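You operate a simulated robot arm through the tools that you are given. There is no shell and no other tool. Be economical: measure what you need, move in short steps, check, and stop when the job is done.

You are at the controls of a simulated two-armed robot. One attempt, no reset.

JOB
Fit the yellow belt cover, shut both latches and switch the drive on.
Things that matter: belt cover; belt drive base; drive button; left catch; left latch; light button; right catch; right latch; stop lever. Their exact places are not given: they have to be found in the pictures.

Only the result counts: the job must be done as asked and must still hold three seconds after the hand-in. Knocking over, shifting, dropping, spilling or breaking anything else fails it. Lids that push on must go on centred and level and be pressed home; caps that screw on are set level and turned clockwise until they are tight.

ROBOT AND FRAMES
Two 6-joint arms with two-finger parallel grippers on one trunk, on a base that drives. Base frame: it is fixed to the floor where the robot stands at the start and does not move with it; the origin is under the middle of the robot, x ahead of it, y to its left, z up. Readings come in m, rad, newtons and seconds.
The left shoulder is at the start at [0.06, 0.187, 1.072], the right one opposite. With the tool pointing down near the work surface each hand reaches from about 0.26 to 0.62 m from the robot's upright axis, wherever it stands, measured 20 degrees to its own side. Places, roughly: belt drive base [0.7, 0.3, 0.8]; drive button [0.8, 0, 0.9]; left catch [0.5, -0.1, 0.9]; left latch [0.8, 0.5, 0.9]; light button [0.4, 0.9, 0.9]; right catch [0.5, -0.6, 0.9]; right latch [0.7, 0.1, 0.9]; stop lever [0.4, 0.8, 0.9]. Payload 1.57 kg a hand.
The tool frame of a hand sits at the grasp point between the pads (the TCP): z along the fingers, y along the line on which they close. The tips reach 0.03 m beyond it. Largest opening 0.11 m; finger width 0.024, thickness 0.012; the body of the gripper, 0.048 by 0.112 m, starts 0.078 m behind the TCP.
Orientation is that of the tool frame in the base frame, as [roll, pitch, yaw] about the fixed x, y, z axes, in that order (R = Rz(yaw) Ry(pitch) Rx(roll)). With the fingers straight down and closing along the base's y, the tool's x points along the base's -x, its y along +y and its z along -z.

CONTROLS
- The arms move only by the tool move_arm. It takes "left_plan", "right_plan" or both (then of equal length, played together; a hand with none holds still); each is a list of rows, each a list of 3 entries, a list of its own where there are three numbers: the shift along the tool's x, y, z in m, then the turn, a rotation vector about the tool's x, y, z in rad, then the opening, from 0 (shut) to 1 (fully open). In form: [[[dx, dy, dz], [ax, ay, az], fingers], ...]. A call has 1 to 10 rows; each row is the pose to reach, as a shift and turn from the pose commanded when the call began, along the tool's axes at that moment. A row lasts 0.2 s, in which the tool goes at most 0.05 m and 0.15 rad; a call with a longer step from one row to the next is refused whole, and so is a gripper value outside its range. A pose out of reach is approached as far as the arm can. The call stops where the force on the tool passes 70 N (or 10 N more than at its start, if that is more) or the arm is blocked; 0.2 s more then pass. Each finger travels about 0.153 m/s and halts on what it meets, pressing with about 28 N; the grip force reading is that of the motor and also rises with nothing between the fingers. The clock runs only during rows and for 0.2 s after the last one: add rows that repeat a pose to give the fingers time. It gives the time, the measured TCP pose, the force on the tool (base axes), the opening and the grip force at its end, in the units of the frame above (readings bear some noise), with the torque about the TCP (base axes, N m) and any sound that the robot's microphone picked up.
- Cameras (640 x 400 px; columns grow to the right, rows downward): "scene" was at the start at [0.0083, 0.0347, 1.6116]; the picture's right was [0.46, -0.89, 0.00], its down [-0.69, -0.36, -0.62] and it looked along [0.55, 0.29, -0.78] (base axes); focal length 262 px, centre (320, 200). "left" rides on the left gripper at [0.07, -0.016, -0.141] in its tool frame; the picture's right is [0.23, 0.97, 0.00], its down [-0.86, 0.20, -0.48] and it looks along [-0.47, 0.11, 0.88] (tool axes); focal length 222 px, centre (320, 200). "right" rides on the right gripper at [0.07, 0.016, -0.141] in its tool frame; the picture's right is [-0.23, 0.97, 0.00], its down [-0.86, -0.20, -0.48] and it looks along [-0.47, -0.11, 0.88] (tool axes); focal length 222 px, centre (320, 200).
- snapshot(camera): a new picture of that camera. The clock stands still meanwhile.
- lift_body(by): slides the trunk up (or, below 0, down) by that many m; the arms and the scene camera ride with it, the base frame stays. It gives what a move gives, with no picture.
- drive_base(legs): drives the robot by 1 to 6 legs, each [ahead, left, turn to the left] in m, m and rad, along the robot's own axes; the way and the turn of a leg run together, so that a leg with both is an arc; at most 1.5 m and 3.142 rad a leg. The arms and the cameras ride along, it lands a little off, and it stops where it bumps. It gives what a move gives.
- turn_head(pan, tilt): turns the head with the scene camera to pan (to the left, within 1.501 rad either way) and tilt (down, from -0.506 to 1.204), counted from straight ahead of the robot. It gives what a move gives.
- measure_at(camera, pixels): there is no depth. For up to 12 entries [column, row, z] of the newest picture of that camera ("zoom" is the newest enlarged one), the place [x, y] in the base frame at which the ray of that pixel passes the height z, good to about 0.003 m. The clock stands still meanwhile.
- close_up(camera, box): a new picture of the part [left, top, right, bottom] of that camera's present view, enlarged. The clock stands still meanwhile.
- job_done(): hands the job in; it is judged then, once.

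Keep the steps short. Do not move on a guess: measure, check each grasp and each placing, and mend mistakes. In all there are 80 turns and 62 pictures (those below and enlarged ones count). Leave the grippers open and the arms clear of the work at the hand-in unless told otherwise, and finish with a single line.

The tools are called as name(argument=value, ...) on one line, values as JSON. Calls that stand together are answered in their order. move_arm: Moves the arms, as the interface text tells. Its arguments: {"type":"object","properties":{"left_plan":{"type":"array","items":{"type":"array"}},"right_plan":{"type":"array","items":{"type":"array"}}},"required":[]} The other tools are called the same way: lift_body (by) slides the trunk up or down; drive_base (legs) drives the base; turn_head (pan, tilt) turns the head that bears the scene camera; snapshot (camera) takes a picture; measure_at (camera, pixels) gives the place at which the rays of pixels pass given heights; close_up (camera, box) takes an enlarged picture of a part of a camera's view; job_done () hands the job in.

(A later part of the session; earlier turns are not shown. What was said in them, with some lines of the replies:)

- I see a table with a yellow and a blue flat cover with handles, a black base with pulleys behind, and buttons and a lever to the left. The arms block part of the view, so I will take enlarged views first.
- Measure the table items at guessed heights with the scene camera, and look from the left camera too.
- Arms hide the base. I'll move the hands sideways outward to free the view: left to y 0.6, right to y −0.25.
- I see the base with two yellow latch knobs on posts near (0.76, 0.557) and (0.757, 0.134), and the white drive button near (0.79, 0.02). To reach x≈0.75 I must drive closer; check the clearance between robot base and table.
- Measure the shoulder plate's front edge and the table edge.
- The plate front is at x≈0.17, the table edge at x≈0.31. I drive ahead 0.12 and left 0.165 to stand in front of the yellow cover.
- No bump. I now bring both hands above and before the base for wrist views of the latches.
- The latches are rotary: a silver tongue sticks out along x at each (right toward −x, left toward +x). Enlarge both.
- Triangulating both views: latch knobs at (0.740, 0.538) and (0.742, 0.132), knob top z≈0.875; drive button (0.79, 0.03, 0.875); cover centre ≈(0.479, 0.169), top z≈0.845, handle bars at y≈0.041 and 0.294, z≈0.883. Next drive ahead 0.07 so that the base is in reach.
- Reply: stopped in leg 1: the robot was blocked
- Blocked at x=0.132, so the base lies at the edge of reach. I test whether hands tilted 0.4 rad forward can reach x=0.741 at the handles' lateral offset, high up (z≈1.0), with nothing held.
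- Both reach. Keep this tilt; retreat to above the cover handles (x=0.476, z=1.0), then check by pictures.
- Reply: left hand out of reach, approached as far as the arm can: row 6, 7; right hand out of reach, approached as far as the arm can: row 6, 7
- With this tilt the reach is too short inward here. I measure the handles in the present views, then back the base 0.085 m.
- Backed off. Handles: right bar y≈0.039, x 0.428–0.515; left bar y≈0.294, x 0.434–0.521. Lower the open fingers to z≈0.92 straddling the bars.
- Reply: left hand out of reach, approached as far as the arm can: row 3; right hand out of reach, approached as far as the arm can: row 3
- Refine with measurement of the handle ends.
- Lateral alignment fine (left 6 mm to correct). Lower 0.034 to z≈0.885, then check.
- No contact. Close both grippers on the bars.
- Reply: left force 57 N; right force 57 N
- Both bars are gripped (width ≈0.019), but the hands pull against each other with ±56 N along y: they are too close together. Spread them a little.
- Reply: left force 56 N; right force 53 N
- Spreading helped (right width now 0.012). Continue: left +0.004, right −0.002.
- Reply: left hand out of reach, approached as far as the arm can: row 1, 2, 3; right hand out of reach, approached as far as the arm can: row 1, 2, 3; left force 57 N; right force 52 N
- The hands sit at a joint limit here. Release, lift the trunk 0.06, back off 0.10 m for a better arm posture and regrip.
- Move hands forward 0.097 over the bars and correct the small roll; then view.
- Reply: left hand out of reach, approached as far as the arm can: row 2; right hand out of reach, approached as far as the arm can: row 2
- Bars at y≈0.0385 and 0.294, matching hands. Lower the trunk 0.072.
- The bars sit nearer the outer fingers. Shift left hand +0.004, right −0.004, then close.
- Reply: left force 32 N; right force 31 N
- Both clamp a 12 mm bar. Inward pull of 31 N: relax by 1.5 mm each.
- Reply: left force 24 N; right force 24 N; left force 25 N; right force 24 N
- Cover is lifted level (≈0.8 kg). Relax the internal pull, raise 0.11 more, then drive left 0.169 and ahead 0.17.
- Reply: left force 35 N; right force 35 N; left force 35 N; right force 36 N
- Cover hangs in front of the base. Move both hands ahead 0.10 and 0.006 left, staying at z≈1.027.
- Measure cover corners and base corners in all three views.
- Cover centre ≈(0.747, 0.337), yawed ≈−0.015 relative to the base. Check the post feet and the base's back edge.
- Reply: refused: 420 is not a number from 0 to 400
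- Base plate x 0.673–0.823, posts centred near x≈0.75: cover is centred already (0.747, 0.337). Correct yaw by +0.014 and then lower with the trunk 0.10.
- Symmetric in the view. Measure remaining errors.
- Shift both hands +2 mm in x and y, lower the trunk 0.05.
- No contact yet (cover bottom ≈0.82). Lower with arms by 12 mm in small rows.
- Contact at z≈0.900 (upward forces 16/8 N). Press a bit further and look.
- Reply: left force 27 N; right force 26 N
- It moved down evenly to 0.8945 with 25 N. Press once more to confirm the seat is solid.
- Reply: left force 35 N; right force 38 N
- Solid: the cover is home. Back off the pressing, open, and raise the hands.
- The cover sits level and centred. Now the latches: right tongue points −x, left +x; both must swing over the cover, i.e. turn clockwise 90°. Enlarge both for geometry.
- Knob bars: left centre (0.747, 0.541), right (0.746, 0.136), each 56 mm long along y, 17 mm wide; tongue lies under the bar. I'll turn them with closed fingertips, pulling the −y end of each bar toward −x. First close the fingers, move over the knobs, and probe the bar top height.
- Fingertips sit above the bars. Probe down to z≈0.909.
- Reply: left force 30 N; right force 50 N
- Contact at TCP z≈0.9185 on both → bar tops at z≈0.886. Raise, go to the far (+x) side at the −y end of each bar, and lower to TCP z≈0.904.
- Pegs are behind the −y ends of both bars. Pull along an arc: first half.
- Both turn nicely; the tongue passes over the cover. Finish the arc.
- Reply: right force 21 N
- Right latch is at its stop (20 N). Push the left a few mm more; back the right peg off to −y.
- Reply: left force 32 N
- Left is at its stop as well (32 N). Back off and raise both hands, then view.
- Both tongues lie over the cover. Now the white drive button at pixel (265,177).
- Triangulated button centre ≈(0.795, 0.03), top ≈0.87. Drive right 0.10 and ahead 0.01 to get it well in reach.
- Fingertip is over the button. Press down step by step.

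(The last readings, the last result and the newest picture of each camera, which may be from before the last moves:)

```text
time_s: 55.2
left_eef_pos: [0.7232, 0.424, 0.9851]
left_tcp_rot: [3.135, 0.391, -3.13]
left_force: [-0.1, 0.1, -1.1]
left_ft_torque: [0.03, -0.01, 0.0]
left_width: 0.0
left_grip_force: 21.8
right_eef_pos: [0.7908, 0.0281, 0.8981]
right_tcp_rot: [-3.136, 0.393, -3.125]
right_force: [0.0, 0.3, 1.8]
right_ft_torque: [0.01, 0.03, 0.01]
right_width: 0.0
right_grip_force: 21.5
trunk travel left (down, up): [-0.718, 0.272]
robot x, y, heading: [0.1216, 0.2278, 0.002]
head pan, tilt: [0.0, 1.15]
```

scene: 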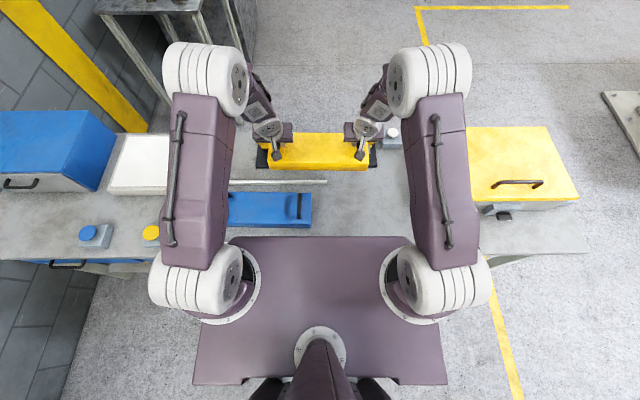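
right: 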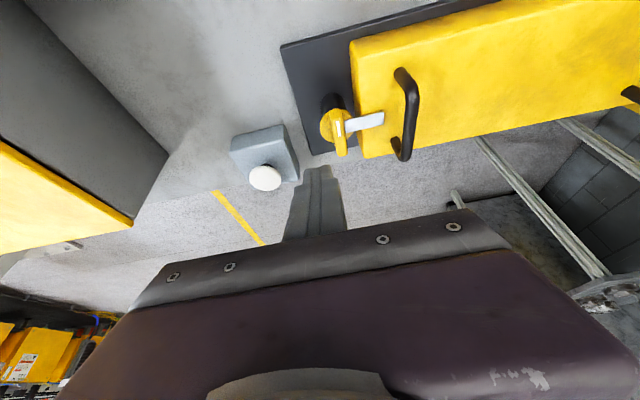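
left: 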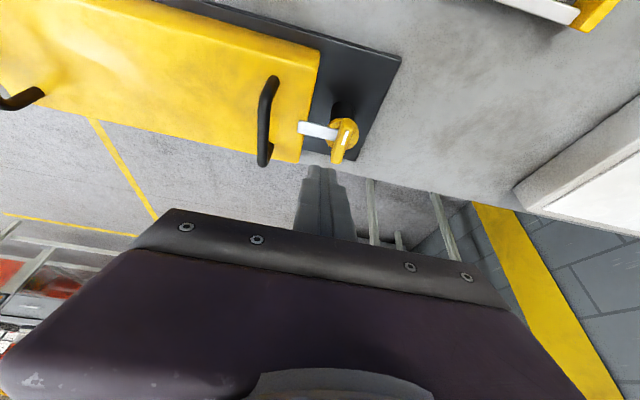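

Contact just beginning at 0.898. Continue.

move_arm(right_plan=[[[0.0008, 0, 0.0018], [0, 0, 0], 0], [[0.0015, 0, 0.0037], [0, 0, 0], 0], [[0.0023, 0, 0.0055], [0, 0, 0], 0], [[0.003, 0, 0.0074], [0, 0, 0], 0], [[0.0038, 0, 0.0092], [0, 0, 0], 0], [[0.0038, 0, 0.0092], [0, 0, 0], 0]])

```text
time_s: 56.6
left_eef_pos: [0.7225, 0.4257, 0.9865]
left_tcp_rot: [3.135, 0.392, -3.13]
left_force: [-0.1, -0.5, 0.7]
left_ft_torque: [0.02, 0.01, 0.01]
left_width: 0.0001
left_grip_force: 20.9
right_eef_pos: [0.7906, 0.0277, 0.8907]
right_tcp_rot: [-3.135, 0.393, -3.126]
right_force: [1.2, -3.1, 6.0]
right_ft_torque: [-0.05, -0.04, -0.03]
right_width: 0.0001
right_grip_force: 21.3
trunk travel left (down, up): [-0.718, 0.272]
robot x, y, heading: [0.1221, 0.2276, -0.001]
head pan, tilt: [0.0, 1.15]
heard: click
```

A click was heard with 6 N. Release the button, raise, and listen/look.

move_arm(right_plan=[[[-0.0046, 0, -0.0111], [0, 0, 0], 0], [[-0.0152, 0, -0.037], [0, 0, 0], 0], [[-0.0304, 0, -0.074], [0, 0, 0], 0], [[-0.0304, 0, -0.074], [0, 0, 0], 0.5], [[-0.0304, 0, -0.074], [0, 0, 0], 1]])

close_up(camera="right", box=[180, 20, 500, 220])

```text
time_s: 57.9
left_eef_pos: [0.7227, 0.4239, 0.9852]
left_tcp_rot: [3.135, 0.39, -3.13]
left_force: [-0.9, -0.2, -0.2]
left_ft_torque: [-0.01, 0.0, 0.03]
left_width: 0.0001
left_grip_force: 20.8
right_eef_pos: [0.7896, 0.0308, 0.972]
right_tcp_rot: [-3.136, 0.389, -3.126]
right_force: [-0.9, 0.0, 0.3]
right_ft_torque: [-0.01, 0.0, 0.04]
right_width: 0.1102
right_grip_force: 0.1
trunk travel left (down, up): [-0.718, 0.272]
robot x, y, heading: [0.123, 0.2272, -0.003]
head pan, tilt: [0.0, 1.15]
```

```text
2.00 times, centred on (340, 120) of right
```

zoom: 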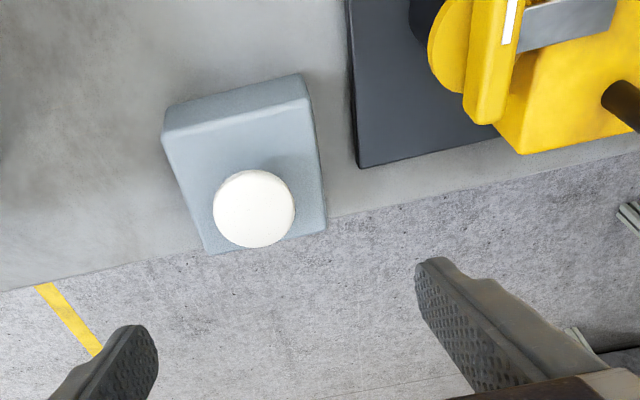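

One click, button pressed once. Now clear: raise the trunk 0.15, open the left hand, back off.

lift_body(by=0.15)

move_arm(left_plan=[[[0, 0, 0], [0, 0, 0], 0.5], [[0, 0, 0], [0, 0, 0], 1], [[0, 0, 0], [0, 0, 0], 1]])

drive_base(legs=[[-0.35, 0, 0]])

turn_head(pan=0.1, tilt=0.85)

snapshot(camera="scene")

```text
time_s: 59.6
left_eef_pos: [0.7231, 0.4246, 1.1343]
left_tcp_rot: [3.135, 0.388, -3.129]
left_force: [-0.8, -0.5, 1.2]
left_ft_torque: [0.01, -0.01, 0.01]
left_width: 0.0
left_grip_force: 21.2
right_eef_pos: [0.791, 0.031, 1.1204]
right_tcp_rot: [-3.135, 0.39, -3.126]
right_force: [0.2, -0.2, 1.0]
right_ft_torque: [0.01, -0.01, 0.02]
right_width: 0.1099
right_grip_force: 0.0
trunk travel left (down, up): [-0.868, 0.122]
robot x, y, heading: [0.1204, 0.2332, -0.004]
head pan, tilt: [0.0, 1.15]
```

```text
time_s: 60.4
left_eef_pos: [0.723, 0.4246, 1.1351]
left_tcp_rot: [3.134, 0.39, -3.129]
left_force: [0.7, -0.4, -0.1]
left_ft_torque: [-0.01, 0.01, 0.03]
left_width: 0.1101
left_grip_force: 0.1
right_eef_pos: [0.7902, 0.0301, 1.1215]
right_tcp_rot: [-3.135, 0.39, -3.126]
right_force: [0.0, -0.4, -0.1]
right_ft_torque: [0.01, -0.01, 0.01]
right_width: 0.1098
right_grip_force: 0.0
trunk travel left (down, up): [-0.868, 0.122]
robot x, y, heading: [0.1194, 0.2272, 0.001]
head pan, tilt: [0.0, 1.15]
```

```text
time_s: 62.7
left_eef_pos: [0.3763, 0.4261, 1.1344]
left_tcp_rot: [3.135, 0.388, -3.124]
left_force: [0.4, 0.1, -0.3]
left_ft_torque: [0.01, 0.0, -0.04]
left_width: 0.1102
left_grip_force: 0.1
right_eef_pos: [0.4437, 0.0332, 1.1198]
right_tcp_rot: [-3.138, 0.39, -3.123]
right_force: [0.0, 0.4, -0.8]
right_ft_torque: [0.04, -0.01, 0.05]
right_width: 0.1098
right_grip_force: 0.0
trunk travel left (down, up): [-0.868, 0.122]
robot x, y, heading: [-0.2281, 0.224, 0.007]
head pan, tilt: [0.0, 1.15]
```

```text
time_s: 63.5
left_eef_pos: [0.3731, 0.4264, 1.1353]
left_tcp_rot: [3.137, 0.391, -3.123]
left_force: [-0.2, -0.2, 0.9]
left_ft_torque: [0.01, -0.03, 0.0]
left_width: 0.1101
left_grip_force: 0.0
right_eef_pos: [0.4411, 0.032, 1.1215]
right_tcp_rot: [-3.137, 0.391, -3.123]
right_force: [0.1, 0.1, 0.1]
right_ft_torque: [0.0, -0.06, -0.02]
right_width: 0.1102
right_grip_force: 0.1
trunk travel left (down, up): [-0.868, 0.122]
robot x, y, heading: [-0.2236, 0.2268, -0.0]
head pan, tilt: [0.099, 0.85]
```

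```text
8 pictures are left
```

scene: 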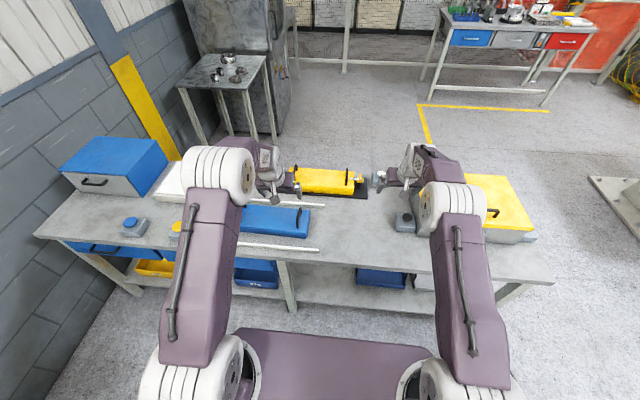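

close_up(camera="scene", box=[270, 150, 400, 230])

```text
4.92 times, centred on (335, 190) of scene
```

zoom: 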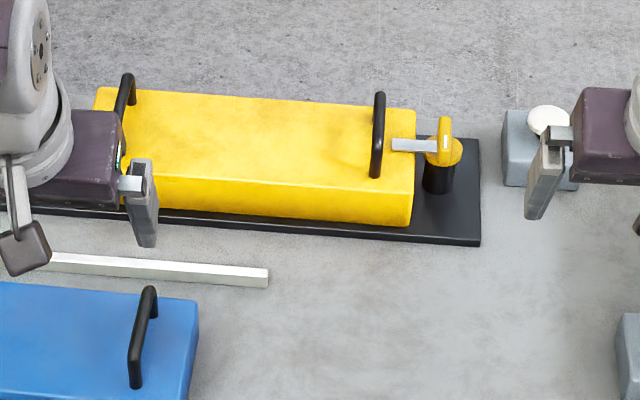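

Cover seated, latches shut, drive button clicked once, hands open and clear. Handing in.

job_done()

```text
The job is handed in.
```

The yellow belt cover is seated, both latches are turned to their stops over it, and the drive button was pressed once with a click heard; I saw no separate sign of the drive running.
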